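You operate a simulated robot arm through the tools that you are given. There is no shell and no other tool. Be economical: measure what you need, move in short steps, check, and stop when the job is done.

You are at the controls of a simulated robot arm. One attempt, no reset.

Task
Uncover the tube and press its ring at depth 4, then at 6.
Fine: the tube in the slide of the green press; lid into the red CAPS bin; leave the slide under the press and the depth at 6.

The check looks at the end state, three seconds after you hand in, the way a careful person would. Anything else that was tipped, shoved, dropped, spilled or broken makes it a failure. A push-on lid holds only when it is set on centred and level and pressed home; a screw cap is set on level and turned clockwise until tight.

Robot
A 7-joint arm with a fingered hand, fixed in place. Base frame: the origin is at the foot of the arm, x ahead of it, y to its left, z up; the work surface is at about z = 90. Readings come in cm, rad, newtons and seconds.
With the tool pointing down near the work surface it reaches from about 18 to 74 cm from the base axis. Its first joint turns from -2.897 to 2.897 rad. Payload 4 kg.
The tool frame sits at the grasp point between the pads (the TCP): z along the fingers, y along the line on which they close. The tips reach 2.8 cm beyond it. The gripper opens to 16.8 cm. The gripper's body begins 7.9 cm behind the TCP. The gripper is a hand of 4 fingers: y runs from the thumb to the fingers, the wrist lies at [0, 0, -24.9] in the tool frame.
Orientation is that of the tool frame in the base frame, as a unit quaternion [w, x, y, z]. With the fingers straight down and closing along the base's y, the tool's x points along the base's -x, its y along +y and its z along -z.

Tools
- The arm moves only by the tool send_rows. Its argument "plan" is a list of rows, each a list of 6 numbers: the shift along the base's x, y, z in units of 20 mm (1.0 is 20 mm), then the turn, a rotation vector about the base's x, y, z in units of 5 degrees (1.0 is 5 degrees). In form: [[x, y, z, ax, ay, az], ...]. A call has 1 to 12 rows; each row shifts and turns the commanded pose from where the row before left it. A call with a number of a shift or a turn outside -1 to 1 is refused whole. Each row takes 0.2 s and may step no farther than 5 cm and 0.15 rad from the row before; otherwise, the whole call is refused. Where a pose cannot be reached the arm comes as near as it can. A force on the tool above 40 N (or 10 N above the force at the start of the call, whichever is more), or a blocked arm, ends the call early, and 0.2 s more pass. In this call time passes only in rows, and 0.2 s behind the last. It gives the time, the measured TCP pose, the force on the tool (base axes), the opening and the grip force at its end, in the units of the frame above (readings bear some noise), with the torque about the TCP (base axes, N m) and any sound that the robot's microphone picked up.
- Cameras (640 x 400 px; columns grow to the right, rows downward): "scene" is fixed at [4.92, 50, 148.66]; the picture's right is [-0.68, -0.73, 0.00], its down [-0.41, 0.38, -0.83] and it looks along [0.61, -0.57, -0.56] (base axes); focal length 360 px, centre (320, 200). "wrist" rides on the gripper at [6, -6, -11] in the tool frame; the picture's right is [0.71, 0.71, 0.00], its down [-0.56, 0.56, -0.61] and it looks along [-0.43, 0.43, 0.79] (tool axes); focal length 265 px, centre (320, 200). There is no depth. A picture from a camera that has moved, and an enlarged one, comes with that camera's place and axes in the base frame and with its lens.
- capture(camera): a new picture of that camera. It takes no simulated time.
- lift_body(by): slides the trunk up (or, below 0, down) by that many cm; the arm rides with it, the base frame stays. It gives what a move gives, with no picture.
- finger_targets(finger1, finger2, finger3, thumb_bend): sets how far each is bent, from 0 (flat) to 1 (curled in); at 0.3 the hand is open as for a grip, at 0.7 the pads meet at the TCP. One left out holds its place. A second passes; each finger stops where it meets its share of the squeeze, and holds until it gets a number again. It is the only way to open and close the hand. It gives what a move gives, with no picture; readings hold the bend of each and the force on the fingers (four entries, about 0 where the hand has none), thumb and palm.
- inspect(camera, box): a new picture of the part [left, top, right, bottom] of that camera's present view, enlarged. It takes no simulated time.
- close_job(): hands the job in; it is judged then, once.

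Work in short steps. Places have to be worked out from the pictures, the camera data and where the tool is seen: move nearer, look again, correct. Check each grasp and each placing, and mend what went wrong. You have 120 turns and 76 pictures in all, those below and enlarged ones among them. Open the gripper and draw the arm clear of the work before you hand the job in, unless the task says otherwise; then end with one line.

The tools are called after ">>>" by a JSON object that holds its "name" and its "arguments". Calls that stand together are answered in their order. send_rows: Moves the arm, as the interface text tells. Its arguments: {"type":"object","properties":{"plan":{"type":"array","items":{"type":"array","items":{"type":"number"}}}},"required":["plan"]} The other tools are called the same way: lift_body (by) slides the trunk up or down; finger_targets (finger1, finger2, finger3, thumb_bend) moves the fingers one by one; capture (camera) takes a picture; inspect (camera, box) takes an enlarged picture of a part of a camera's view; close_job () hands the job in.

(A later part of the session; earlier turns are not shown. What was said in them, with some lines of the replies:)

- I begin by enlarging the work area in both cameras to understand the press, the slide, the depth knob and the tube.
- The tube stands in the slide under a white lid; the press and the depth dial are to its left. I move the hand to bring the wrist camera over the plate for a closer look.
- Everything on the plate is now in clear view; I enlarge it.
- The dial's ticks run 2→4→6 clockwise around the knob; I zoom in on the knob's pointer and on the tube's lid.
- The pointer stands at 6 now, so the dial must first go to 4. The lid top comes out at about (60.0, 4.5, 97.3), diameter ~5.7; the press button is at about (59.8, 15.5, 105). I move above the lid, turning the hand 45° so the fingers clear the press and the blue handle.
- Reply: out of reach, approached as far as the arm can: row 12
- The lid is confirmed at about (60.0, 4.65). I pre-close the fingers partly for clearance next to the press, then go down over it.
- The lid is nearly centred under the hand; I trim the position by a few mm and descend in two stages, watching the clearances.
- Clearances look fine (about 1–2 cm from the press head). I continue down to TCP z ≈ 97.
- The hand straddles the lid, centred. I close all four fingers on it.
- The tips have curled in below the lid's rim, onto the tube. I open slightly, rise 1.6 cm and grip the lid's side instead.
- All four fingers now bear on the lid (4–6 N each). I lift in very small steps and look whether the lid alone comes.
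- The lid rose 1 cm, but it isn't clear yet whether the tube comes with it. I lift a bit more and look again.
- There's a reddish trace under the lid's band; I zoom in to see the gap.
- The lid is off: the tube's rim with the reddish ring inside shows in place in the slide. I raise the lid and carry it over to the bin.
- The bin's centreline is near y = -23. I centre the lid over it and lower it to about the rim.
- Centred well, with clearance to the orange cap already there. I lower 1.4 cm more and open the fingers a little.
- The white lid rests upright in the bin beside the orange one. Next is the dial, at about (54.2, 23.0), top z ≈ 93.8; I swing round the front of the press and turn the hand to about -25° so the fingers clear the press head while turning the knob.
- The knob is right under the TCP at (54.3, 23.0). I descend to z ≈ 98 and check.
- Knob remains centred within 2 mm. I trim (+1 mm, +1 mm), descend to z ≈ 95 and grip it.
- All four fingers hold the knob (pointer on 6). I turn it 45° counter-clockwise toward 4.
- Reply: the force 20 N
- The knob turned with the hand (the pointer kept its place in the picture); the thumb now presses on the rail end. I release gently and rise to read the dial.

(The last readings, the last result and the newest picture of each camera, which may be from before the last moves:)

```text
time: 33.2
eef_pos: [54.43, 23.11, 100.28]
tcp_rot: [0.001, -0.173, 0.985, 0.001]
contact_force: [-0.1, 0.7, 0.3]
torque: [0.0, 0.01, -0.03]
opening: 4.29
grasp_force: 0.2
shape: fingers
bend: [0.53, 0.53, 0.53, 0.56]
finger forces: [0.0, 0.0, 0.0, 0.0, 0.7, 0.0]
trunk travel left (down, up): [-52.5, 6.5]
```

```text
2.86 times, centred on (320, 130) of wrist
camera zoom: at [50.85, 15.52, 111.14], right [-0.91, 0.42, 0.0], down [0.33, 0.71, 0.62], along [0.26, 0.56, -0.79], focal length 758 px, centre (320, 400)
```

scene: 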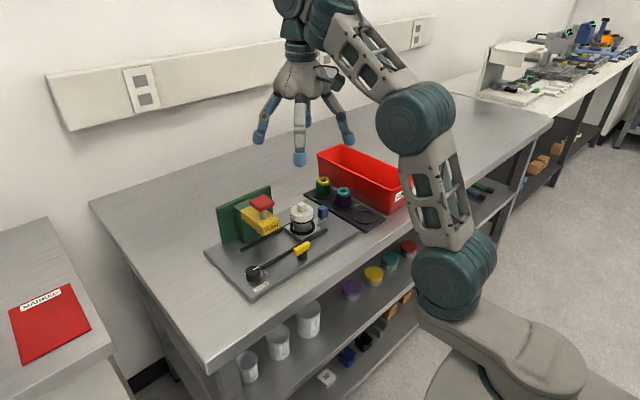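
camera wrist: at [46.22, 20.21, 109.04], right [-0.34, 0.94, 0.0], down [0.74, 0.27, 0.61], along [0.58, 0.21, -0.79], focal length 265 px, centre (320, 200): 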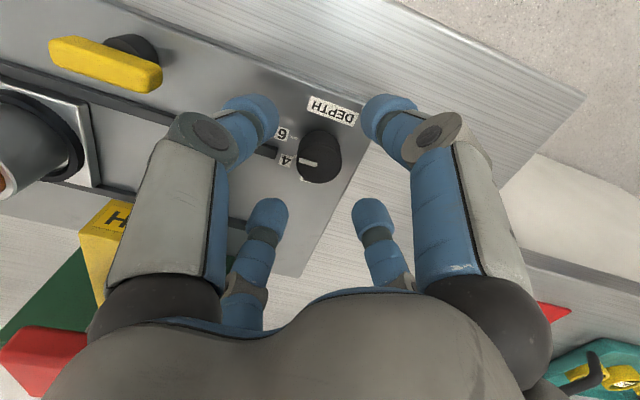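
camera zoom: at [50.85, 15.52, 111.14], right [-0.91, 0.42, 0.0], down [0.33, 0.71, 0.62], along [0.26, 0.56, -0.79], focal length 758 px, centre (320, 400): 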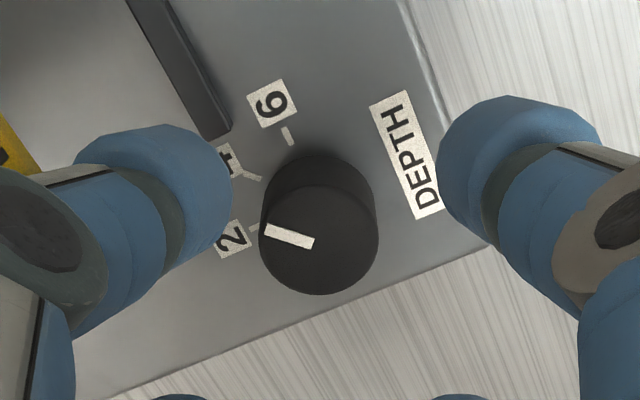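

The pointer lines up with the 4 tick. Next I slide the carriage: I'll use one extended finger to push the blue handle sideways while the hand stays in front of the press. First I draw back, level the hand's heading to 0° and bend one finger to learn which is which.

>>> {"name": "send_rows", "arguments": {"plan": [[-0.8, 0, 1, 0, 0, 0], [-0.8, 0, 1, 0, 0, 0], [-0.8, -1, 1, 0, 0, -1], [-0.8, -1, 0, 0, 0, -1], [-0.4, -1, 0, 0, 0, -1], [0, -1, 0, 0, 0, -1], [0, -1, 0, 0, 0, 0], [0, -1, 0, 0, 0, 0], [0, -1, 0, 0, 0, 0], [0, -1, 0, 0, 0, 0], [0, -1, 0, 0, 0, 0], [0, -1, 0, 0, 0, 0]]}}

>>> {"name": "finger_targets", "arguments": {"finger1": 0.35, "finger2": 0.9, "finger3": 0.6, "thumb_bend": 0.6}}

>>> {"name": "capture", "arguments": {"camera": "wrist"}}

>>> {"name": "inspect", "arguments": {"camera": "scene", "box": [200, 100, 420, 270]}}

```text
time: 35.8
eef_pos: [47.15, 2.96, 106.26]
tcp_rot: [0.0, 0.0, 1.0, 0.0]
contact_force: [-0.5, -0.5, 0.7]
torque: [0.0, 0.02, -0.05]
opening: 4.32
grasp_force: 0.0
shape: fingers
bend: [0.53, 0.53, 0.53, 0.56]
finger forces: [0.0, 0.0, 0.1, 0.1, 0.0, 0.1]
trunk travel left (down, up): [-52.5, 6.5]
```

```text
time: 36.8
eef_pos: [47.18, 3.03, 106.41]
tcp_rot: [0.0, -0.001, 1.0, 0.0]
contact_force: [-0.6, 0.7, 0.4]
torque: [0.01, 0.0, 0.01]
opening: 7.3
grasp_force: 0.1
shape: fingers
bend: [0.35, 0.9, 0.6, 0.6]
finger forces: [0.0, 0.0, 0.1, 0.0, 0.0, 0.0]
trunk travel left (down, up): [-52.5, 6.5]
```

```text
36 pictures are left
camera wrist: at [41.16, -2.84, 117.22], right [-0.71, 0.71, 0.0], down [0.56, 0.56, 0.61], along [0.43, 0.43, -0.79], focal length 265 px, centre (320, 200)
```

wrist: 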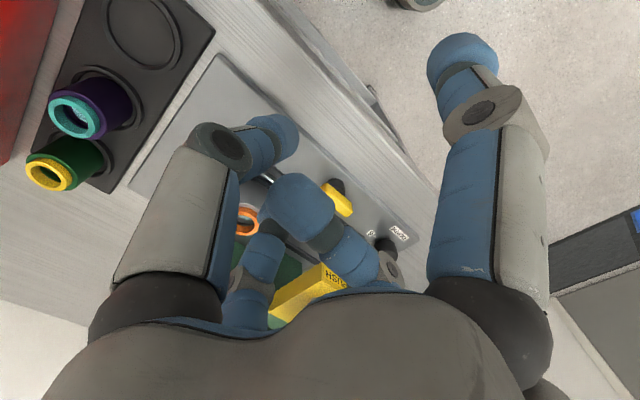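

```text
2.35 times, centred on (310, 185) of scene
camera zoom: at [4.92, 50.0, 148.66], right [-0.68, -0.73, 0.0], down [-0.41, 0.38, -0.83], along [0.61, -0.57, -0.56], focal length 847 px, centre (344, 235)
```

zoom: 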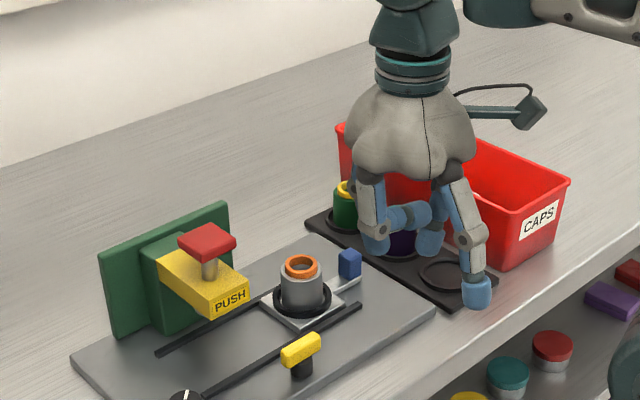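

Finger 3 is the +x one. I extend it, tuck the others in, and move to a place where its tip will come down behind (−y side of) the blue handle at about (59.2, −2.5).

>>> {"name": "finger_targets", "arguments": {"finger1": 0.62, "finger2": 0.62, "finger3": 0.3, "thumb_bend": 0.62}}

>>> {"name": "send_rows", "arguments": {"plan": [[0.2, -1, 0, 0, 0, 0], [0.2, -1, 0, 0, 0, 0], [0.2, -1, 0, 0, 0, 0], [0.2, -0.8, 0, 0, 0, 0], [0.1, -0.6, 0, 0, 0, 0]]}}

>>> {"name": "capture", "arguments": {"camera": "wrist"}}

>>> {"name": "inspect", "arguments": {"camera": "scene", "box": [240, 120, 400, 260]}}

```text
time: 37.8
eef_pos: [47.17, 3.09, 106.37]
tcp_rot: [0.0, 0.0, 1.0, 0.0]
contact_force: [-0.3, 0.2, 0.5]
torque: [0.0, 0.01, 0.0]
opening: 2.12
grasp_force: 0.0
shape: fingers
bend: [0.62, 0.62, 0.3, 0.62]
finger forces: [0.0, 0.1, 0.0, 0.0, 0.1, 0.1]
trunk travel left (down, up): [-52.5, 6.5]
```

```text
time: 39.0
eef_pos: [49.02, -5.74, 106.24]
tcp_rot: [-0.001, 0.0, 1.0, 0.0]
contact_force: [-0.3, 0.1, 0.0]
torque: [0.0, 0.01, -0.01]
opening: 2.16
grasp_force: 0.0
shape: fingers
bend: [0.62, 0.62, 0.3, 0.62]
finger forces: [0.0, 0.0, 0.0, 0.1, 0.0, 0.1]
trunk travel left (down, up): [-52.5, 6.5]
```

```text
34 pictures are left
camera wrist: at [42.97, -11.63, 117.13], right [-0.71, 0.71, 0.0], down [0.56, 0.56, 0.61], along [0.43, 0.43, -0.79], focal length 265 px, centre (320, 200)
```

wrist: 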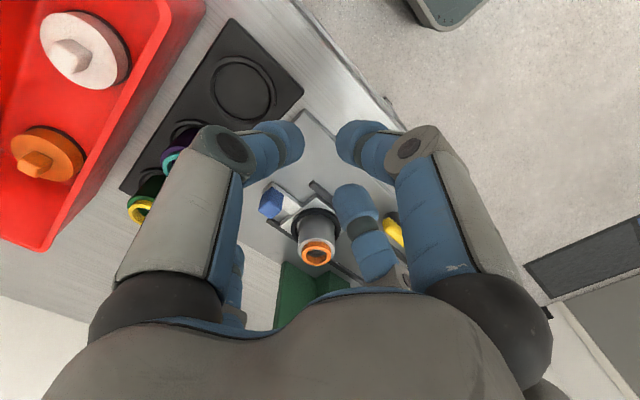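

```text
2.86 times, centred on (320, 190) of scene
camera zoom: at [4.92, 50.0, 148.66], right [-0.68, -0.73, 0.0], down [-0.41, 0.38, -0.83], along [0.61, -0.57, -0.56], focal length 1029 px, centre (320, 229)
```

zoom: 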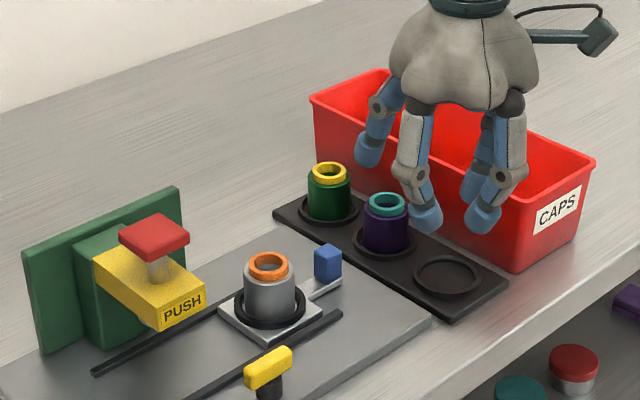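

The extended tip is at about 9.5 cm ahead of the TCP. I shift slightly and descend behind the blue handle, watching the forces.

>>> {"name": "send_rows", "arguments": {"plan": [[0.2, -0.1, -1, 0, 0, 0], [0, 0, -1, 0, 0, 0], [0, 0, -1, 0, 0, 0], [0, 0, -1, 0, 0, 0], [0, 0, -0.8, 0, 0, 0], [0, 0, -0.5, 0, 0, 0]]}}

>>> {"name": "capture", "arguments": {"camera": "wrist"}}

>>> {"name": "inspect", "arguments": {"camera": "scene", "box": [260, 150, 400, 260]}}

```text
time: 40.4
eef_pos: [49.48, -5.93, 95.53]
tcp_rot: [0.0, 0.0, 1.0, 0.0]
contact_force: [0.5, 0.0, -0.4]
torque: [0.02, -0.02, -0.03]
opening: 2.14
grasp_force: 0.1
shape: fingers
bend: [0.62, 0.62, 0.3, 0.62]
finger forces: [0.0, 0.0, 0.0, 0.0, 0.1, 0.0]
trunk travel left (down, up): [-52.5, 6.5]
```

```text
32 pictures are left
camera wrist: at [43.45, -11.75, 106.47], right [-0.71, 0.71, 0.0], down [0.56, 0.56, 0.61], along [0.43, 0.43, -0.79], focal length 265 px, centre (320, 200)
```

wrist: 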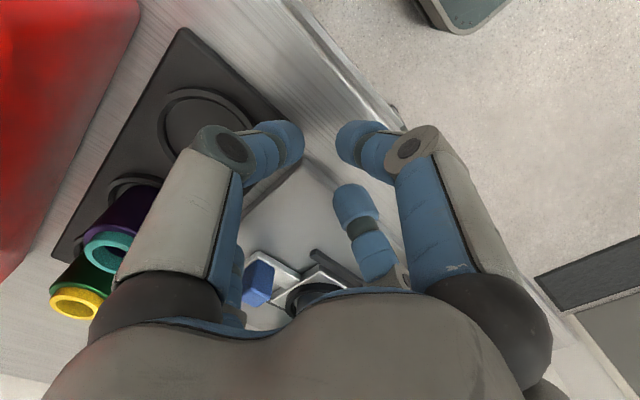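

```text
3.64 times, centred on (330, 205) of scene
camera zoom: at [4.92, 50.0, 148.66], right [-0.68, -0.73, 0.0], down [-0.41, 0.38, -0.83], along [0.61, -0.57, -0.56], focal length 1309 px, centre (284, 182)
```

zoom: 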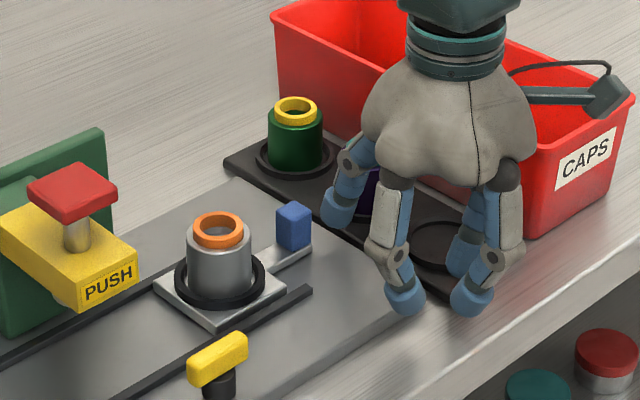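

The finger is behind the handle with no contact. I tuck finger 2 in more to pass the yellow toggle, then push in +y with small steps.

>>> {"name": "finger_targets", "arguments": {"finger2": 0.72}}

>>> {"name": "send_rows", "arguments": {"plan": [[0, 0.4, 0, 0, 0, 0], [0, 0.4, 0, 0, 0, 0], [0, 0.4, 0, 0, 0, 0], [0, 0.4, 0, 0, 0, 0]]}}

>>> {"name": "inspect", "arguments": {"camera": "scene", "box": [230, 160, 370, 270]}}

```text
time: 41.4
eef_pos: [49.38, -5.91, 95.54]
tcp_rot: [0.0, 0.0, 1.0, 0.0]
contact_force: [0.0, 0.1, -0.4]
torque: [0.02, -0.02, 0.01]
opening: 2.15
grasp_force: 0.1
shape: fingers
bend: [0.62, 0.72, 0.3, 0.62]
finger forces: [0.1, 0.0, 0.0, 0.1, 0.0, 0.1]
trunk travel left (down, up): [-52.5, 6.5]
```

```text
time: 42.4
eef_pos: [49.49, -2.61, 95.69]
tcp_rot: [0.0, -0.002, 1.0, 0.0]
contact_force: [-1.1, -0.1, 0.0]
torque: [-0.03, -0.03, -0.04]
opening: 2.17
grasp_force: 0.2
shape: fingers
bend: [0.62, 0.72, 0.3, 0.62]
finger forces: [0.0, 0.0, 0.1, 0.0, 0.0, 0.1]
trunk travel left (down, up): [-52.5, 6.5]
```

```text
3.64 times, centred on (300, 215) of scene
camera zoom: at [4.92, 50.0, 148.66], right [-0.68, -0.73, 0.0], down [-0.41, 0.38, -0.83], along [0.61, -0.57, -0.56], focal length 1309 px, centre (393, 146)
```

zoom: 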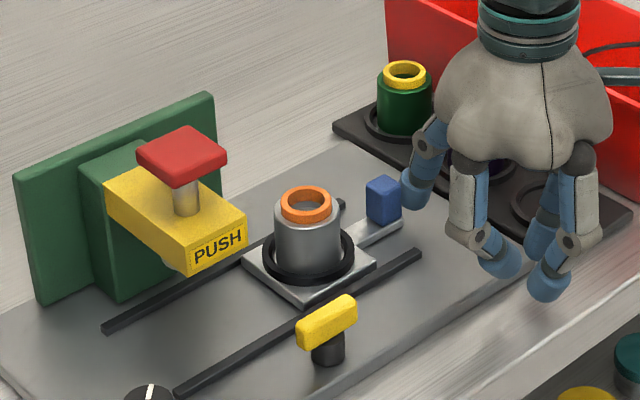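

The slide is moving with very little force. I continue, stopping short to check alignment with the press.

>>> {"name": "send_rows", "arguments": {"plan": [[0, 0.5, 0, 0, 0, 0], [0, 0.5, 0, 0, 0, 0], [0, 0.5, 0, 0, 0, 0], [0, 0.5, 0, 0, 0, 0], [0, 0.5, 0, 0, 0, 0], [0, 0.5, 0, 0, 0, 0], [0, 0.4, 0, 0, 0, 0]]}}

>>> {"name": "inspect", "arguments": {"camera": "scene", "box": [230, 160, 370, 270]}}

```text
time: 44.0
eef_pos: [49.47, 4.13, 95.69]
tcp_rot: [0.0, -0.001, 1.0, -0.001]
contact_force: [0.4, -0.4, -1.5]
torque: [0.02, 0.0, -0.03]
opening: 2.13
grasp_force: 0.4
shape: fingers
bend: [0.62, 0.72, 0.3, 0.62]
finger forces: [0.1, 0.0, 0.3, 0.0, 0.0, 0.0]
trunk travel left (down, up): [-52.5, 6.5]
```

```text
3.64 times, centred on (300, 215) of scene
camera zoom: at [4.92, 50.0, 148.66], right [-0.68, -0.73, 0.0], down [-0.41, 0.38, -0.83], along [0.61, -0.57, -0.56], focal length 1309 px, centre (393, 146)
```

zoom: 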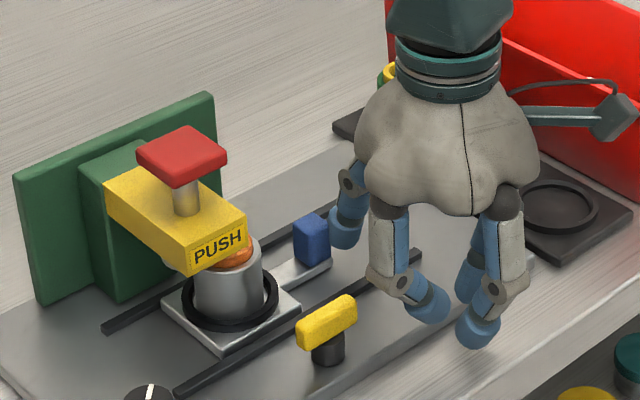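

The tube is entering under the press head. I go on in small steps until it meets its stop, about 2 cm further.

>>> {"name": "send_rows", "arguments": {"plan": [[0, 0.25, 0, 0, 0, 0], [0, 0.25, 0, 0, 0, 0], [0, 0.25, 0, 0, 0, 0], [0, 0.2, 0, 0, 0, 0]]}}

>>> {"name": "inspect", "arguments": {"camera": "scene", "box": [220, 180, 330, 270]}}

```text
time: 45.0
eef_pos: [49.56, 5.92, 95.7]
tcp_rot: [0.001, 0.0, 1.0, 0.0]
contact_force: [-0.3, 1.3, -0.3]
torque: [-0.01, 0.05, 0.04]
opening: 2.15
grasp_force: 0.0
shape: fingers
bend: [0.62, 0.72, 0.3, 0.62]
finger forces: [0.0, 0.1, 0.1, 0.0, 0.0, 0.1]
trunk travel left (down, up): [-52.5, 6.5]
```

```text
4.44 times, centred on (275, 225) of scene
camera zoom: at [4.92, 50.0, 148.66], right [-0.68, -0.73, 0.0], down [-0.41, 0.38, -0.83], along [0.61, -0.57, -0.56], focal length 1600 px, centre (520, 89)
```

zoom: 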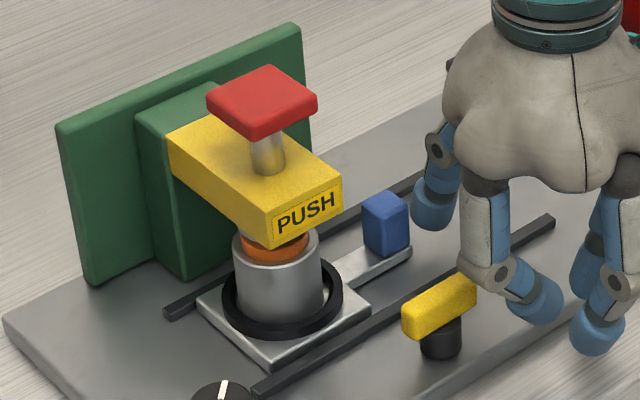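

The tube's axis now reads about (60.2, 15.4) against the press axis (60.0, 15.6). I nudge a little more to confirm it is at the stop.

>>> {"name": "send_rows", "arguments": {"plan": [[0, 0.12, 0, 0, 0, 0], [0, 0.12, 0, 0, 0, 0], [0, 0.12, 0, 0, 0, 0]]}}

>>> {"name": "inspect", "arguments": {"camera": "scene", "box": [220, 180, 330, 270]}}

```text
time: 45.8
eef_pos: [49.45, 6.69, 95.67]
tcp_rot: [0.0, 0.0, 1.0, 0.0]
contact_force: [-0.1, -1.6, -0.1]
torque: [-0.04, -0.01, -0.09]
opening: 2.14
grasp_force: 1.3
shape: fingers
bend: [0.62, 0.72, 0.3, 0.62]
finger forces: [0.0, 0.1, 1.1, 0.0, 0.0, 0.1]
trunk travel left (down, up): [-52.5, 6.5]
```

```text
4.44 times, centred on (275, 225) of scene
camera zoom: at [4.92, 50.0, 148.66], right [-0.68, -0.73, 0.0], down [-0.41, 0.38, -0.83], along [0.61, -0.57, -0.56], focal length 1600 px, centre (520, 89)
```

zoom: 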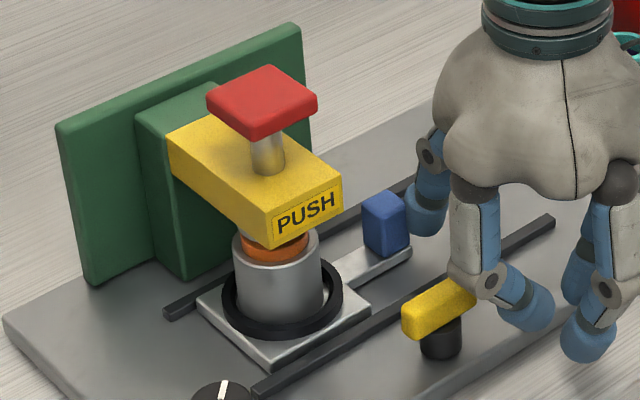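

The slide is held at its stop (1.6 N with no movement). I back off, rise, and close the fingers into a poker for the button.

>>> {"name": "send_rows", "arguments": {"plan": [[0, -0.5, 0, 0, 0, 0], [0, 0, 1, 0, 0, 0], [0, 0, 1, 0, 0, 0], [0, 0, 1, 0, 0, 0], [0, 0, 1, 0, 0, 0], [0, 0, 1, 0, 0, 0], [0, 0, 1, 0, 0, 0], [0, 0, 1, 0, 0, 0], [0, 0, 0.5, 0, 0, 0]]}}

>>> {"name": "finger_targets", "arguments": {"finger1": 0.68, "finger2": 0.68, "finger3": 0.68, "thumb_bend": 0.68}}

>>> {"name": "send_rows", "arguments": {"plan": [[1, 1, 0, 0, 0, 0], [1, 1, 0, 0, 0, 0], [1, 1, 0, 0, 0, 0], [1, 1, 0, 0, 0, 0], [0.9, 0.9, 0, 0, 0, 0], [0.33, 0, 0, 0, 0, 0]]}}

>>> {"name": "capture", "arguments": {"camera": "wrist"}}

>>> {"name": "inspect", "arguments": {"camera": "scene", "box": [200, 130, 330, 270]}}

```text
time: 47.8
eef_pos: [49.46, 5.68, 110.55]
tcp_rot: [0.0, -0.001, 1.0, 0.001]
contact_force: [-0.1, 0.1, -0.5]
torque: [0.0, 0.02, -0.04]
opening: 2.16
grasp_force: 0.1
shape: fingers
bend: [0.62, 0.72, 0.3, 0.62]
finger forces: [0.0, 0.0, 0.1, 0.0, 0.0, 0.1]
trunk travel left (down, up): [-52.5, 6.5]
```

```text
time: 48.8
eef_pos: [49.43, 5.7, 110.47]
tcp_rot: [0.0, 0.0, 1.0, 0.0]
contact_force: [0.2, 0.7, -0.4]
torque: [-0.01, 0.0, 0.01]
opening: 0.44
grasp_force: 0.1
shape: fingers
bend: [0.68, 0.68, 0.68, 0.68]
finger forces: [0.0, 0.0, 0.0, 0.1, 0.0, 0.0]
trunk travel left (down, up): [-52.5, 6.5]
```

```text
time: 50.2
eef_pos: [60.02, 15.33, 110.5]
tcp_rot: [0.0, 0.0, 1.0, 0.0]
contact_force: [-0.3, 0.0, -0.1]
torque: [0.02, 0.01, 0.02]
opening: 0.43
grasp_force: 0.0
shape: fingers
bend: [0.68, 0.68, 0.68, 0.68]
finger forces: [0.0, 0.0, 0.0, 0.1, 0.1, 0.0]
trunk travel left (down, up): [-52.5, 6.5]
```

```text
26 pictures are left
camera wrist: at [53.9, 9.51, 121.45], right [-0.71, 0.71, 0.0], down [0.56, 0.56, 0.61], along [0.43, 0.43, -0.79], focal length 265 px, centre (320, 200)
```

wrist: 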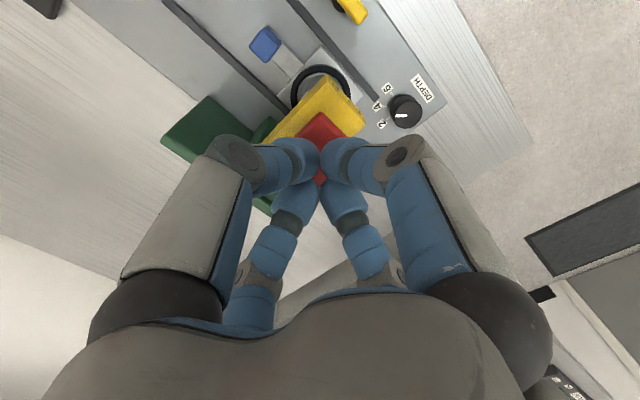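

```text
2.86 times, centred on (265, 200) of scene
camera zoom: at [4.92, 50.0, 148.66], right [-0.68, -0.73, 0.0], down [-0.41, 0.38, -0.83], along [0.61, -0.57, -0.56], focal length 1029 px, centre (477, 200)
```

zoom: 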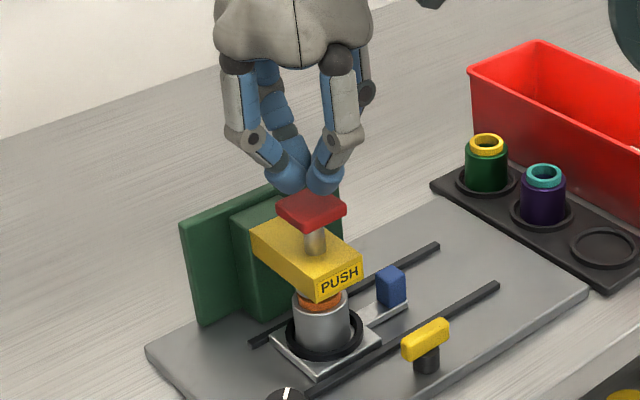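

The closed fingertips are centred over the red button at (60.0, 15.3). I press down slowly, watching the force.

>>> {"name": "send_rows", "arguments": {"plan": [[0, 0, -0.5, 0, 0, 0], [0, 0, -0.5, 0, 0, 0], [0, 0, -0.4, 0, 0, 0], [0, 0, -0.3, 0, 0, 0], [0, 0, -0.3, 0, 0, 0]]}}

>>> {"name": "inspect", "arguments": {"camera": "scene", "box": [220, 160, 310, 260]}}

```text
time: 51.3
eef_pos: [59.86, 15.5, 107.89]
tcp_rot: [0.01, 0.001, 1.0, 0.003]
contact_force: [-2.8, -1.9, 20.0]
torque: [-0.13, 0.28, 0.0]
opening: 0.29
grasp_force: 11.2
shape: fingers
bend: [0.68, 0.68, 0.68, 0.68]
finger forces: [10.1, 3.4, 1.8, 0.1, 7.8, 0.1]
trunk travel left (down, up): [-52.5, 6.5]
heard: click
stopped in row 5: the force on the tool passed its limit at 47 N (the readings are from after the stop); the commanded pose is now the measured one
```

```text
4.00 times, centred on (265, 210) of scene
camera zoom: at [4.92, 50.0, 148.66], right [-0.68, -0.73, 0.0], down [-0.41, 0.38, -0.83], along [0.61, -0.57, -0.56], focal length 1440 px, centre (540, 160)
```

zoom: 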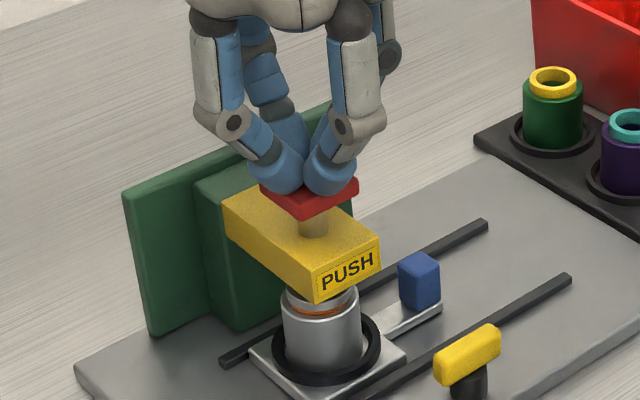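

A click was heard and the plunger bottomed, driving the orange ring down. I rise and check that the button returns.

>>> {"name": "send_rows", "arguments": {"plan": [[0, 0, 0.5, 0, 0, 0], [0, 0, 0.8, 0, 0, 0], [0, 0, 0.5, 0, 0, 0]]}}

>>> {"name": "inspect", "arguments": {"camera": "scene", "box": [220, 180, 310, 260]}}

```text
time: 52.1
eef_pos: [60.08, 15.61, 111.08]
tcp_rot: [0.006, 0.0, 1.0, 0.003]
contact_force: [1.0, -0.6, 0.1]
torque: [-0.01, 0.03, -0.03]
opening: 0.38
grasp_force: 0.1
shape: fingers
bend: [0.68, 0.68, 0.68, 0.68]
finger forces: [0.1, 0.0, 0.0, 0.0, 0.0, 0.0]
trunk travel left (down, up): [-52.5, 6.5]
```

```text
5.00 times, centred on (265, 220) of scene
camera zoom: at [4.92, 50.0, 148.66], right [-0.68, -0.73, 0.0], down [-0.41, 0.38, -0.83], along [0.61, -0.57, -0.56], focal length 1800 px, centre (595, 100)
```

zoom: 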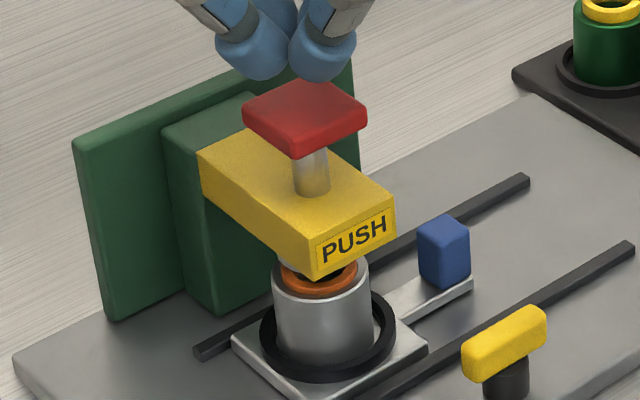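

Button is back up and the ring sits partly pressed. Now to the dial again, with heading +20° so I can turn clockwise 45° back to 6; I'll stay ~0.6 cm higher than before to keep the thumb off the plate and rail.

>>> {"name": "send_rows", "arguments": {"plan": [[-0.6, 0.75, 0, 0, 0, 1], [-0.6, 0.75, 0, 0, 0, 1], [-0.6, 0.75, 0, 0, 0, 1], [-0.6, 0.75, 0, 0, 0, 1], [-0.4, 0.72, 0, 0, 0, 0]]}}

>>> {"name": "finger_targets", "arguments": {"finger1": 0.53, "finger2": 0.53, "finger3": 0.53, "thumb_bend": 0.54}}

>>> {"name": "capture", "arguments": {"camera": "wrist"}}

```text
time: 53.3
eef_pos: [54.36, 23.04, 111.18]
tcp_rot: [0.006, -0.174, 0.985, 0.004]
contact_force: [0.0, -0.4, 0.2]
torque: [0.01, -0.02, 0.0]
opening: 0.41
grasp_force: 0.1
shape: fingers
bend: [0.68, 0.68, 0.68, 0.68]
finger forces: [0.0, 0.0, 0.0, 0.0, 0.0, 0.0]
trunk travel left (down, up): [-52.5, 6.5]
```

```text
time: 54.3
eef_pos: [54.39, 22.99, 111.15]
tcp_rot: [0.006, -0.174, 0.985, 0.003]
contact_force: [1.0, 0.1, 0.7]
torque: [0.04, 0.05, -0.03]
opening: 4.62
grasp_force: 0.0
shape: fingers
bend: [0.53, 0.53, 0.53, 0.54]
finger forces: [0.0, 0.1, 0.0, 0.0, 0.0, 0.0]
trunk travel left (down, up): [-52.5, 6.5]
```

```text
22 pictures are left
camera wrist: at [50.68, 15.31, 121.96], right [-0.91, 0.42, -0.01], down [0.33, 0.71, 0.62], along [0.27, 0.56, -0.78], focal length 265 px, centre (320, 200)
```

wrist: 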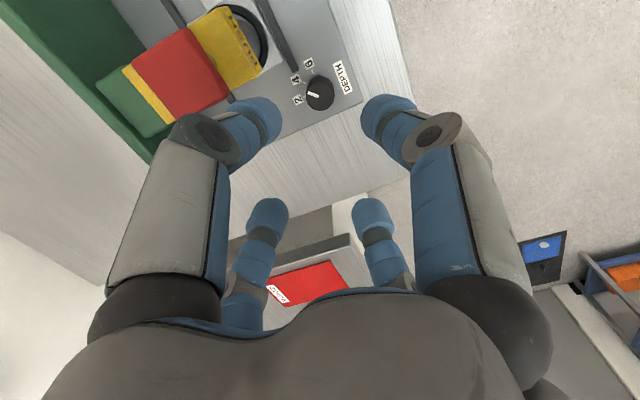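

Positioned over the knob. Descending to z ≈ 95.6.

>>> {"name": "send_rows", "arguments": {"plan": [[0, 0, -1, 0, 0, 0], [0, 0, -1, 0, 0, 0], [0, 0, -1, 0, 0, 0], [0, 0, -1, 0, 0, 0], [0, 0, -1, 0, 0, 0], [0.02, 0.04, -1, 0, 0, 0], [0, 0, -0.9, 0, 0, 0], [0, 0, -0.85, 0, 0, 0]]}}

>>> {"name": "inspect", "arguments": {"camera": "wrist", "box": [200, 60, 440, 260]}}

```text
time: 56.1
eef_pos: [54.18, 23.07, 95.77]
tcp_rot: [0.006, -0.174, 0.985, 0.003]
contact_force: [-20.1, 0.5, 9.2]
torque: [-0.51, -0.81, -1.1]
opening: 4.52
grasp_force: 9.5
shape: fingers
bend: [0.53, 0.53, 0.53, 0.55]
finger forces: [0.0, 0.1, 0.0, 0.0, 20.1, 0.0]
trunk travel left (down, up): [-52.5, 6.5]
```

```text
2.00 times, centred on (320, 160) of wrist
camera zoom: at [50.42, 15.38, 106.53], right [-0.91, 0.42, -0.01], down [0.33, 0.71, 0.62], along [0.27, 0.56, -0.78], focal length 531 px, centre (320, 280)
```

zoom: 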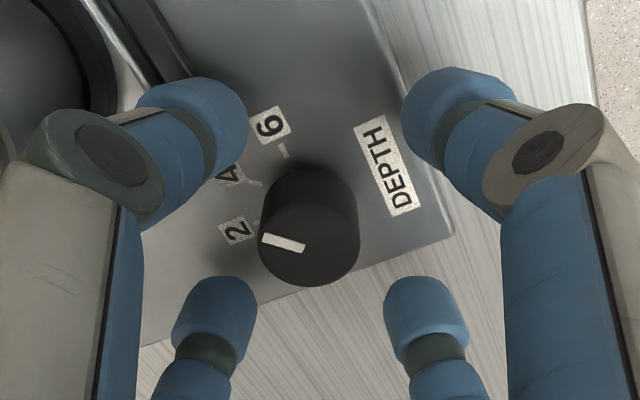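

The thumb bears sideways on the rail end at this heading (+20° is exactly toward the rail). I rise, turn the hand to about −2° where all fingers are clear (also removing a slight tilt), and come down again; I'll do the 45° in two grips.

>>> {"name": "send_rows", "arguments": {"plan": [[0, 0, 0.8, 0, 0, 0], [0.05, 0, 0.2, -0.09, 0.12, -0.9], [0, 0, 0, 0, 0, -0.9], [0, 0, 0, 0, 0, -0.9], [0, 0, 0, 0, 0, -0.9], [0, 0, 0, 0, 0, -0.8]]}}

>>> {"name": "send_rows", "arguments": {"plan": [[0, 0, -0.5, 0, 0, 0], [0, 0, -0.5, 0, 0, 0]]}}

>>> {"name": "inspect", "arguments": {"camera": "wrist", "box": [200, 60, 440, 260]}}

```text
time: 57.5
eef_pos: [54.6, 22.96, 97.61]
tcp_rot: [0.001, 0.018, 1.0, 0.001]
contact_force: [-0.3, 0.3, -0.8]
torque: [-0.01, 0.01, -0.02]
opening: 4.62
grasp_force: 0.2
shape: fingers
bend: [0.53, 0.53, 0.53, 0.54]
finger forces: [0.0, 0.0, 0.0, 0.0, 0.0, 0.1]
trunk travel left (down, up): [-52.5, 6.5]
```

```text
time: 58.1
eef_pos: [54.67, 23.18, 95.65]
tcp_rot: [0.001, 0.018, 1.0, 0.0]
contact_force: [0.4, 0.0, 0.0]
torque: [0.0, 0.02, 0.02]
opening: 4.61
grasp_force: 0.0
shape: fingers
bend: [0.53, 0.53, 0.53, 0.54]
finger forces: [0.1, 0.0, 0.0, 0.1, 0.0, 0.0]
trunk travel left (down, up): [-52.5, 6.5]
```

```text
2.00 times, centred on (320, 160) of wrist
camera zoom: at [48.36, 17.46, 106.52], right [-0.68, 0.73, 0.0], down [0.58, 0.54, 0.62], along [0.45, 0.42, -0.79], focal length 531 px, centre (320, 280)
```

zoom: 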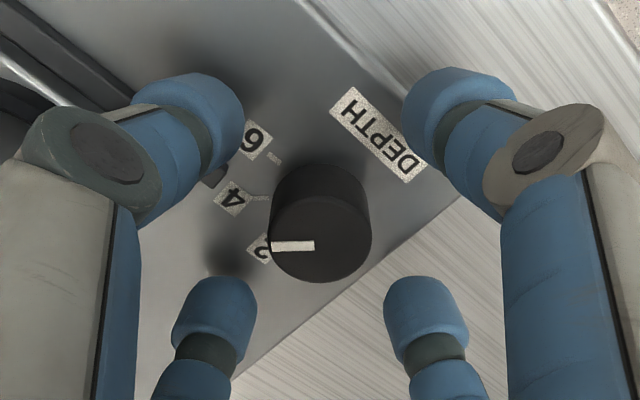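

No contact, knob well centred, pointer still on 4. I grip and turn 28° clockwise.

>>> {"name": "finger_targets", "arguments": {"finger1": 0.72, "finger2": 0.72, "finger3": 0.72, "thumb_bend": 0.72}}

>>> {"name": "send_rows", "arguments": {"plan": [[0, 0, 0, 0, 0, -1], [0, 0, 0, 0, 0, -1], [0, 0, 0, 0, 0, -1], [0, 0, 0, 0, 0, -1], [0, 0, 0, 0, 0, -1], [0, 0, 0, 0, 0, -0.6]]}}

>>> {"name": "inspect", "arguments": {"camera": "wrist", "box": [200, 60, 440, 260]}}

```text
time: 59.1
eef_pos: [54.56, 22.97, 95.56]
tcp_rot: [0.0, 0.018, 1.0, 0.0]
contact_force: [-1.9, -4.5, -5.8]
torque: [-0.07, 0.07, 0.01]
opening: 1.61
grasp_force: 18.6
shape: fingers
bend: [0.64, 0.64, 0.64, 0.64]
finger forces: [8.7, 8.0, 7.8, 0.0, 13.4, 0.0]
trunk travel left (down, up): [-52.5, 6.5]
```

```text
time: 60.5
eef_pos: [54.58, 22.92, 95.6]
tcp_rot: [0.0, 0.26, 0.966, 0.001]
contact_force: [-5.4, -5.6, -8.2]
torque: [-0.1, 0.17, -0.02]
opening: 1.6
grasp_force: 18.7
shape: fingers
bend: [0.64, 0.64, 0.64, 0.64]
finger forces: [8.4, 7.3, 7.8, 0.0, 14.0, 0.0]
trunk travel left (down, up): [-52.5, 6.5]
```

```text
2.00 times, centred on (320, 160) of wrist
camera zoom: at [46.37, 21.0, 106.53], right [-0.26, 0.97, 0.0], down [0.76, 0.2, 0.61], along [0.59, 0.16, -0.79], focal length 531 px, centre (320, 280)
```

zoom: 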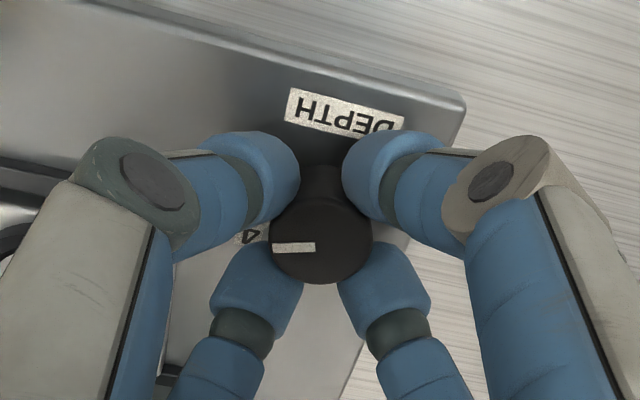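

No slip and no stray contact (torque ≈ 0). I continue the remaining 17° cautiously in the same grip.

>>> {"name": "send_rows", "arguments": {"plan": [[0, 0, 0, 0, 0, -0.9], [0, 0, 0, 0, 0, -0.9]]}}

>>> {"name": "send_rows", "arguments": {"plan": [[0, 0, 0, 0, 0, -0.9], [0, 0, 0, 0, 0, -0.7]]}}

>>> {"name": "inspect", "arguments": {"camera": "wrist", "box": [200, 60, 440, 260]}}

```text
time: 61.1
eef_pos: [54.74, 23.02, 95.6]
tcp_rot: [0.0, 0.335, 0.942, 0.001]
contact_force: [-4.3, -5.7, -7.0]
torque: [-0.14, 0.19, 0.03]
opening: 1.64
grasp_force: 18.9
shape: fingers
bend: [0.64, 0.64, 0.64, 0.64]
finger forces: [8.3, 7.2, 8.0, 0.1, 14.2, 0.0]
trunk travel left (down, up): [-52.5, 6.5]
```

```text
time: 61.7
eef_pos: [54.58, 23.05, 95.58]
tcp_rot: [0.001, 0.4, 0.916, 0.001]
contact_force: [-4.6, -5.7, -6.1]
torque: [-0.14, 0.1, 0.06]
opening: 1.59
grasp_force: 18.7
shape: fingers
bend: [0.64, 0.64, 0.64, 0.64]
finger forces: [8.1, 7.5, 8.3, 0.0, 14.1, 0.0]
trunk travel left (down, up): [-52.5, 6.5]
```

```text
2.00 times, centred on (320, 160) of wrist
camera zoom: at [46.05, 23.47, 106.5], right [0.04, 1.0, 0.0], down [0.79, -0.03, 0.62], along [0.62, -0.02, -0.79], focal length 531 px, centre (320, 280)
```

zoom: 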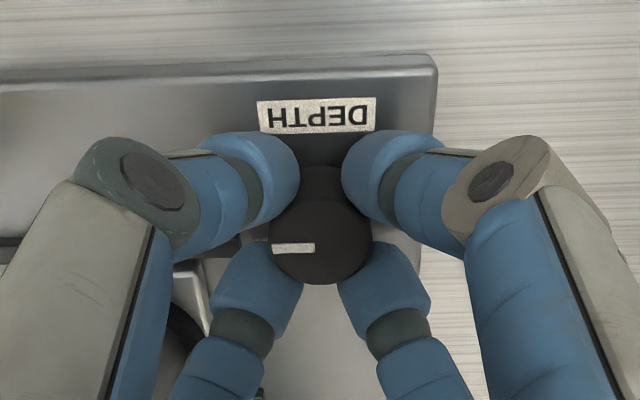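

The pointer now points straight to −y, i.e. 6. I open just enough and rise to read the dial.

>>> {"name": "finger_targets", "arguments": {"finger1": 0.57, "finger2": 0.57, "finger3": 0.57, "thumb_bend": 0.57}}

>>> {"name": "send_rows", "arguments": {"plan": [[0, 0, 0.5, 0, 0, 0], [0, 0, 1, 0, 0, 0], [0, 0, 1, 0, 0, 0], [0, 0, 1, 0, 0, 0], [0, 0, 1, 0, 0, 0]]}}

>>> {"name": "inspect", "arguments": {"camera": "wrist", "box": [260, 60, 380, 160]}}

```text
time: 62.7
eef_pos: [54.52, 23.09, 95.61]
tcp_rot: [0.001, 0.399, 0.917, 0.0]
contact_force: [0.9, 1.9, 0.0]
torque: [-0.07, 0.02, 0.11]
opening: 3.84
grasp_force: 1.0
shape: fingers
bend: [0.56, 0.56, 0.56, 0.56]
finger forces: [0.0, 0.0, 1.7, 0.0, 0.1, 0.0]
trunk travel left (down, up): [-52.5, 6.5]
```

```text
time: 63.9
eef_pos: [54.44, 22.99, 104.58]
tcp_rot: [0.001, 0.4, 0.917, 0.0]
contact_force: [-0.2, 1.0, 0.3]
torque: [0.03, 0.01, 0.0]
opening: 3.84
grasp_force: 0.1
shape: fingers
bend: [0.56, 0.56, 0.56, 0.56]
finger forces: [0.0, 0.1, 0.0, 0.0, 0.1, 0.0]
trunk travel left (down, up): [-52.5, 6.5]
```

```text
4.00 times, centred on (320, 110) of wrist
camera zoom: at [45.86, 23.46, 115.53], right [0.04, 1.0, 0.0], down [0.79, -0.03, 0.62], along [0.61, -0.02, -0.79], focal length 1062 px, centre (320, 560)
```

zoom: 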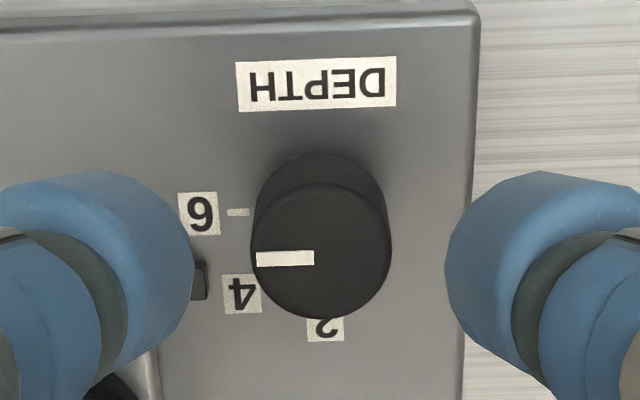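

The pointer is parallel to the 6 tick: depth 6. I rise, close the fingers and return over the red button.

>>> {"name": "send_rows", "arguments": {"plan": [[0, 0, 1, 0, 0, 0], [0, 0, 1, 0, 0, 0], [0, 0, 1, 0, 0, 0], [0, 0, 0.2, 0, 0, 0]]}}

>>> {"name": "finger_targets", "arguments": {"finger1": 0.68, "finger2": 0.68, "finger3": 0.68, "thumb_bend": 0.68}}

>>> {"name": "send_rows", "arguments": {"plan": [[0.7, -0.95, 0, 0, 0, 0], [0.7, -0.95, 0, 0, 0, 0], [0.7, -0.95, 0, 0, 0, 0], [0.7, -0.95, 0, 0, 0, 0]]}}

>>> {"name": "inspect", "arguments": {"camera": "scene", "box": [210, 140, 310, 260]}}

```text
time: 64.9
eef_pos: [54.59, 22.97, 111.1]
tcp_rot: [0.0, 0.399, 0.917, 0.001]
contact_force: [-0.2, 0.2, -0.3]
torque: [0.01, -0.03, -0.03]
opening: 3.85
grasp_force: 0.0
shape: fingers
bend: [0.56, 0.56, 0.56, 0.56]
finger forces: [0.1, 0.1, 0.0, 0.0, 0.0, 0.0]
trunk travel left (down, up): [-52.5, 6.5]
```

```text
time: 65.9
eef_pos: [54.49, 22.93, 111.06]
tcp_rot: [0.0, 0.4, 0.917, -0.001]
contact_force: [-0.1, 0.0, -0.4]
torque: [-0.01, -0.01, -0.02]
opening: 0.46
grasp_force: 0.1
shape: fingers
bend: [0.68, 0.68, 0.68, 0.68]
finger forces: [0.0, 0.0, 0.0, 0.0, 0.0, 0.1]
trunk travel left (down, up): [-52.5, 6.5]
```

```text
time: 66.9
eef_pos: [60.15, 15.35, 110.97]
tcp_rot: [-0.001, 0.399, 0.917, 0.001]
contact_force: [0.4, -1.4, 0.3]
torque: [0.02, -0.02, -0.01]
opening: 0.46
grasp_force: 0.1
shape: fingers
bend: [0.68, 0.68, 0.68, 0.68]
finger forces: [0.0, 0.0, 0.0, 0.0, 0.1, 0.1]
trunk travel left (down, up): [-52.5, 6.5]
```

```text
3.33 times, centred on (260, 200) of scene
camera zoom: at [4.92, 50.0, 148.66], right [-0.68, -0.73, 0.0], down [-0.41, 0.38, -0.83], along [0.61, -0.57, -0.56], focal length 1200 px, centre (520, 200)
```

zoom: 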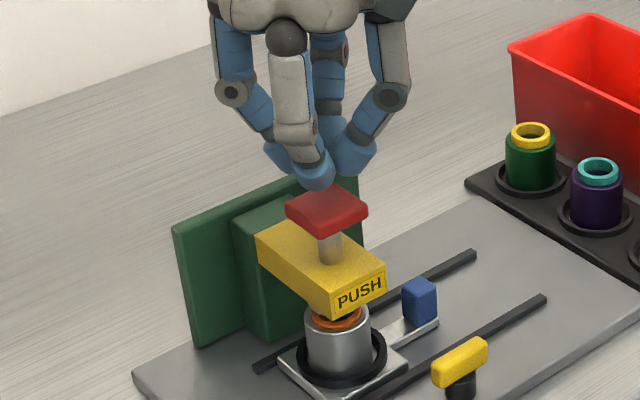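

Tips are over the button again; I press down until the plunger bottoms.

>>> {"name": "send_rows", "arguments": {"plan": [[-0.05, 0, -0.6, 0, 0, 0], [0, 0, -0.6, 0, 0, 0], [0, 0, -0.3, 0, 0, 0], [0, 0, -0.3, 0, 0, 0], [0, 0, -0.2, 0, 0, 0], [0, 0, -0.2, 0, 0, 0], [0, 0, -0.15, 0, 0, 0], [0, 0, -0.15, 0, 0, 0]]}}

>>> {"name": "inspect", "arguments": {"camera": "scene", "box": [220, 160, 310, 260]}}

```text
time: 68.2
eef_pos: [59.97, 15.33, 107.65]
tcp_rot: [0.007, 0.399, 0.917, 0.006]
contact_force: [-2.4, -1.7, 19.3]
torque: [-0.12, 0.27, 0.0]
opening: 0.3
grasp_force: 10.7
shape: fingers
bend: [0.68, 0.68, 0.68, 0.68]
finger forces: [5.2, 1.4, 2.9, 0.1, 11.9, 0.0]
trunk travel left (down, up): [-52.5, 6.5]
heard: click
stopped in row 6: the force on the tool passed its limit at 45 N (the readings are from after the stop); the commanded pose is now the measured one
```

```text
4.00 times, centred on (265, 210) of scene
camera zoom: at [4.92, 50.0, 148.66], right [-0.68, -0.73, 0.0], down [-0.41, 0.38, -0.83], along [0.61, -0.57, -0.56], focal length 1440 px, centre (540, 160)
```

zoom: 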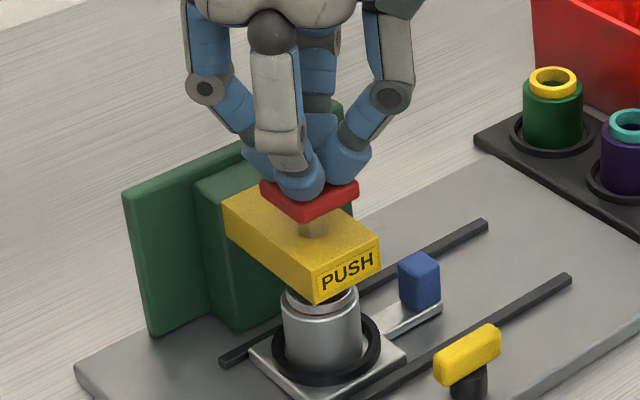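

A second click, and the ring went in further. I rise, retreat from the work with the fingers opened, and check the end state.

>>> {"name": "send_rows", "arguments": {"plan": [[0, 0, 0.6, 0, 0, 0], [0, 0, 0.9, 0, 0, 0], [-1, 0, 0.5, 0, 0, 0], [-1, 0, 0.5, 0, 0, 0], [-1, 0, 0.5, 0, 0, 0], [-1, -0.5, 0.5, 0, 0, 0], [-1, -0.5, 0.2, 0, 0, 0], [-1, -0.5, 0, 0, 0, 0], [-1, -0.5, 0, 0, 0, 0], [-1, -0.5, 0, 0, 0, 0]]}}

>>> {"name": "finger_targets", "arguments": {"finger1": 0.3, "finger2": 0.3, "finger3": 0.3, "thumb_bend": 0.3}}

>>> {"name": "capture", "arguments": {"camera": "scene"}}

>>> {"name": "inspect", "arguments": {"camera": "scene", "box": [225, 185, 335, 295]}}

>>> {"name": "capture", "arguments": {"camera": "wrist"}}

```text
time: 70.3
eef_pos: [44.14, 10.47, 114.74]
tcp_rot: [0.004, 0.399, 0.917, 0.006]
contact_force: [-0.2, -0.5, -0.1]
torque: [0.01, 0.05, -0.03]
opening: 0.38
grasp_force: 0.0
shape: fingers
bend: [0.68, 0.68, 0.68, 0.68]
finger forces: [0.0, 0.1, 0.1, 0.0, 0.0, 0.0]
trunk travel left (down, up): [-52.5, 6.5]
```

```text
time: 71.3
eef_pos: [44.22, 10.48, 114.9]
tcp_rot: [0.005, 0.399, 0.917, 0.005]
contact_force: [-0.3, 0.0, 0.1]
torque: [-0.01, -0.01, 0.01]
opening: 11.66
grasp_force: 0.0
shape: fingers
bend: [0.3, 0.3, 0.3, 0.3]
finger forces: [0.0, 0.0, 0.0, 0.1, 0.1, 0.1]
trunk travel left (down, up): [-52.5, 6.5]
```

```text
14 pictures are left
```

scene: 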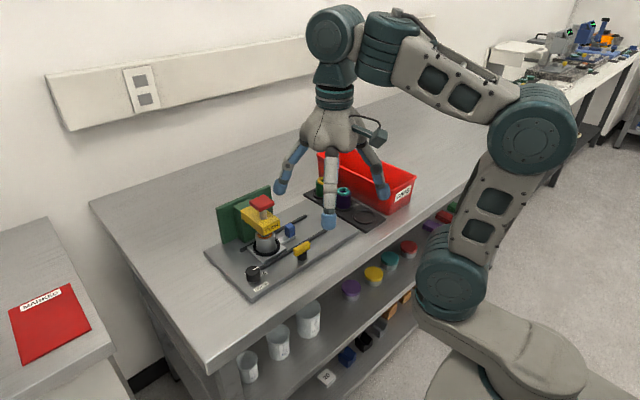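

```text
3.64 times, centred on (280, 240) of scene
camera zoom: at [4.92, 50.0, 148.66], right [-0.68, -0.73, 0.0], down [-0.41, 0.38, -0.83], along [0.61, -0.57, -0.56], focal length 1309 px, centre (466, 54)
```

zoom: 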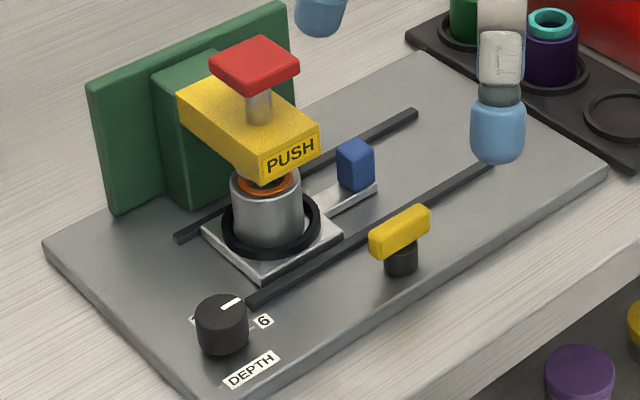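

```text
12 pictures are left
camera wrist: at [35.48, 10.92, 125.58], right [0.04, 1.0, 0.0], down [0.78, -0.03, 0.62], along [0.62, -0.02, -0.78], focal length 265 px, centre (320, 200)
```

wrist: 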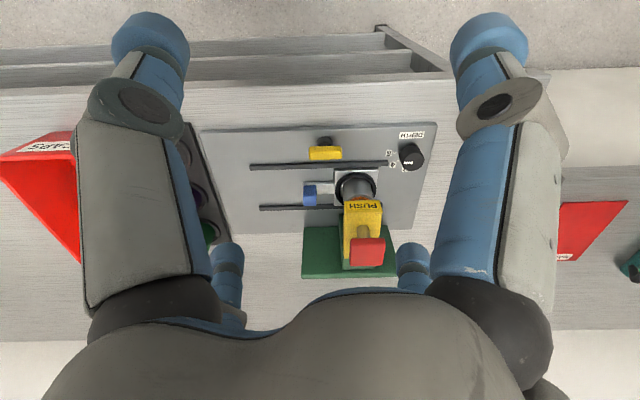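

The slide is under the press and the dial reads 6. I zoom in on the ring and on the dial for a last check.

>>> {"name": "inspect", "arguments": {"camera": "scene", "box": [250, 225, 282, 250]}}

>>> {"name": "inspect", "arguments": {"camera": "scene", "box": [240, 255, 290, 295]}}

>>> {"name": "inspect", "arguments": {"camera": "wrist", "box": [300, 120, 440, 210]}}

```text
16.00 times, centred on (266, 238) of scene
camera zoom: at [4.92, 50.0, 148.66], right [-0.68, -0.73, 0.0], down [-0.41, 0.38, -0.83], along [0.61, -0.57, -0.56], focal length 5761 px, centre (1184, -400)
```

zoom: 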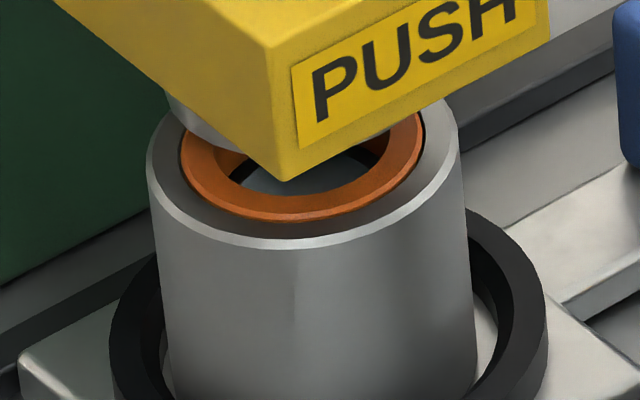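

```text
10.00 times, centred on (265, 275) of scene
camera zoom: at [4.92, 50.0, 148.66], right [-0.68, -0.73, 0.0], down [-0.41, 0.38, -0.83], along [0.61, -0.57, -0.56], focal length 3601 px, centre (870, -550)
```

zoom: 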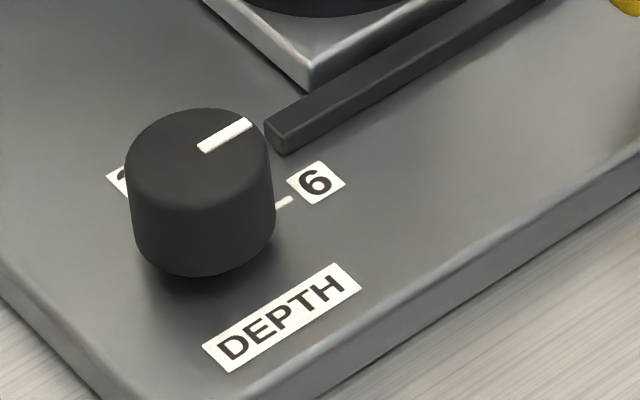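

```text
4.44 times, centred on (370, 165) of wrist
camera zoom: at [35.48, 10.92, 125.58], right [0.04, 1.0, 0.0], down [0.78, -0.03, 0.62], along [0.62, -0.02, -0.78], focal length 1180 px, centre (98, 356)
```

zoom: 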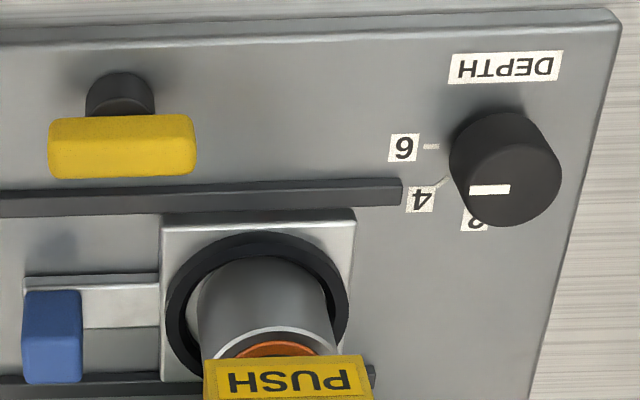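

The dial is at 6, the ring is nearly flush inside the rim, the tube stands in the slide under the press, the lid is in the CAPS bin and the hand is open and clear. I hand in.

>>> {"name": "close_job", "arguments": {}}

```text
The job is handed in.
```

The job is handed in: the lid is in the red CAPS bin, and the tube's ring was pressed at depth 4 and then at 6, with a click each time. The slide stays under the press with the depth dial at 6. The hand is open and clear of the work, and the last pictures showed nothing tipped or displaced.
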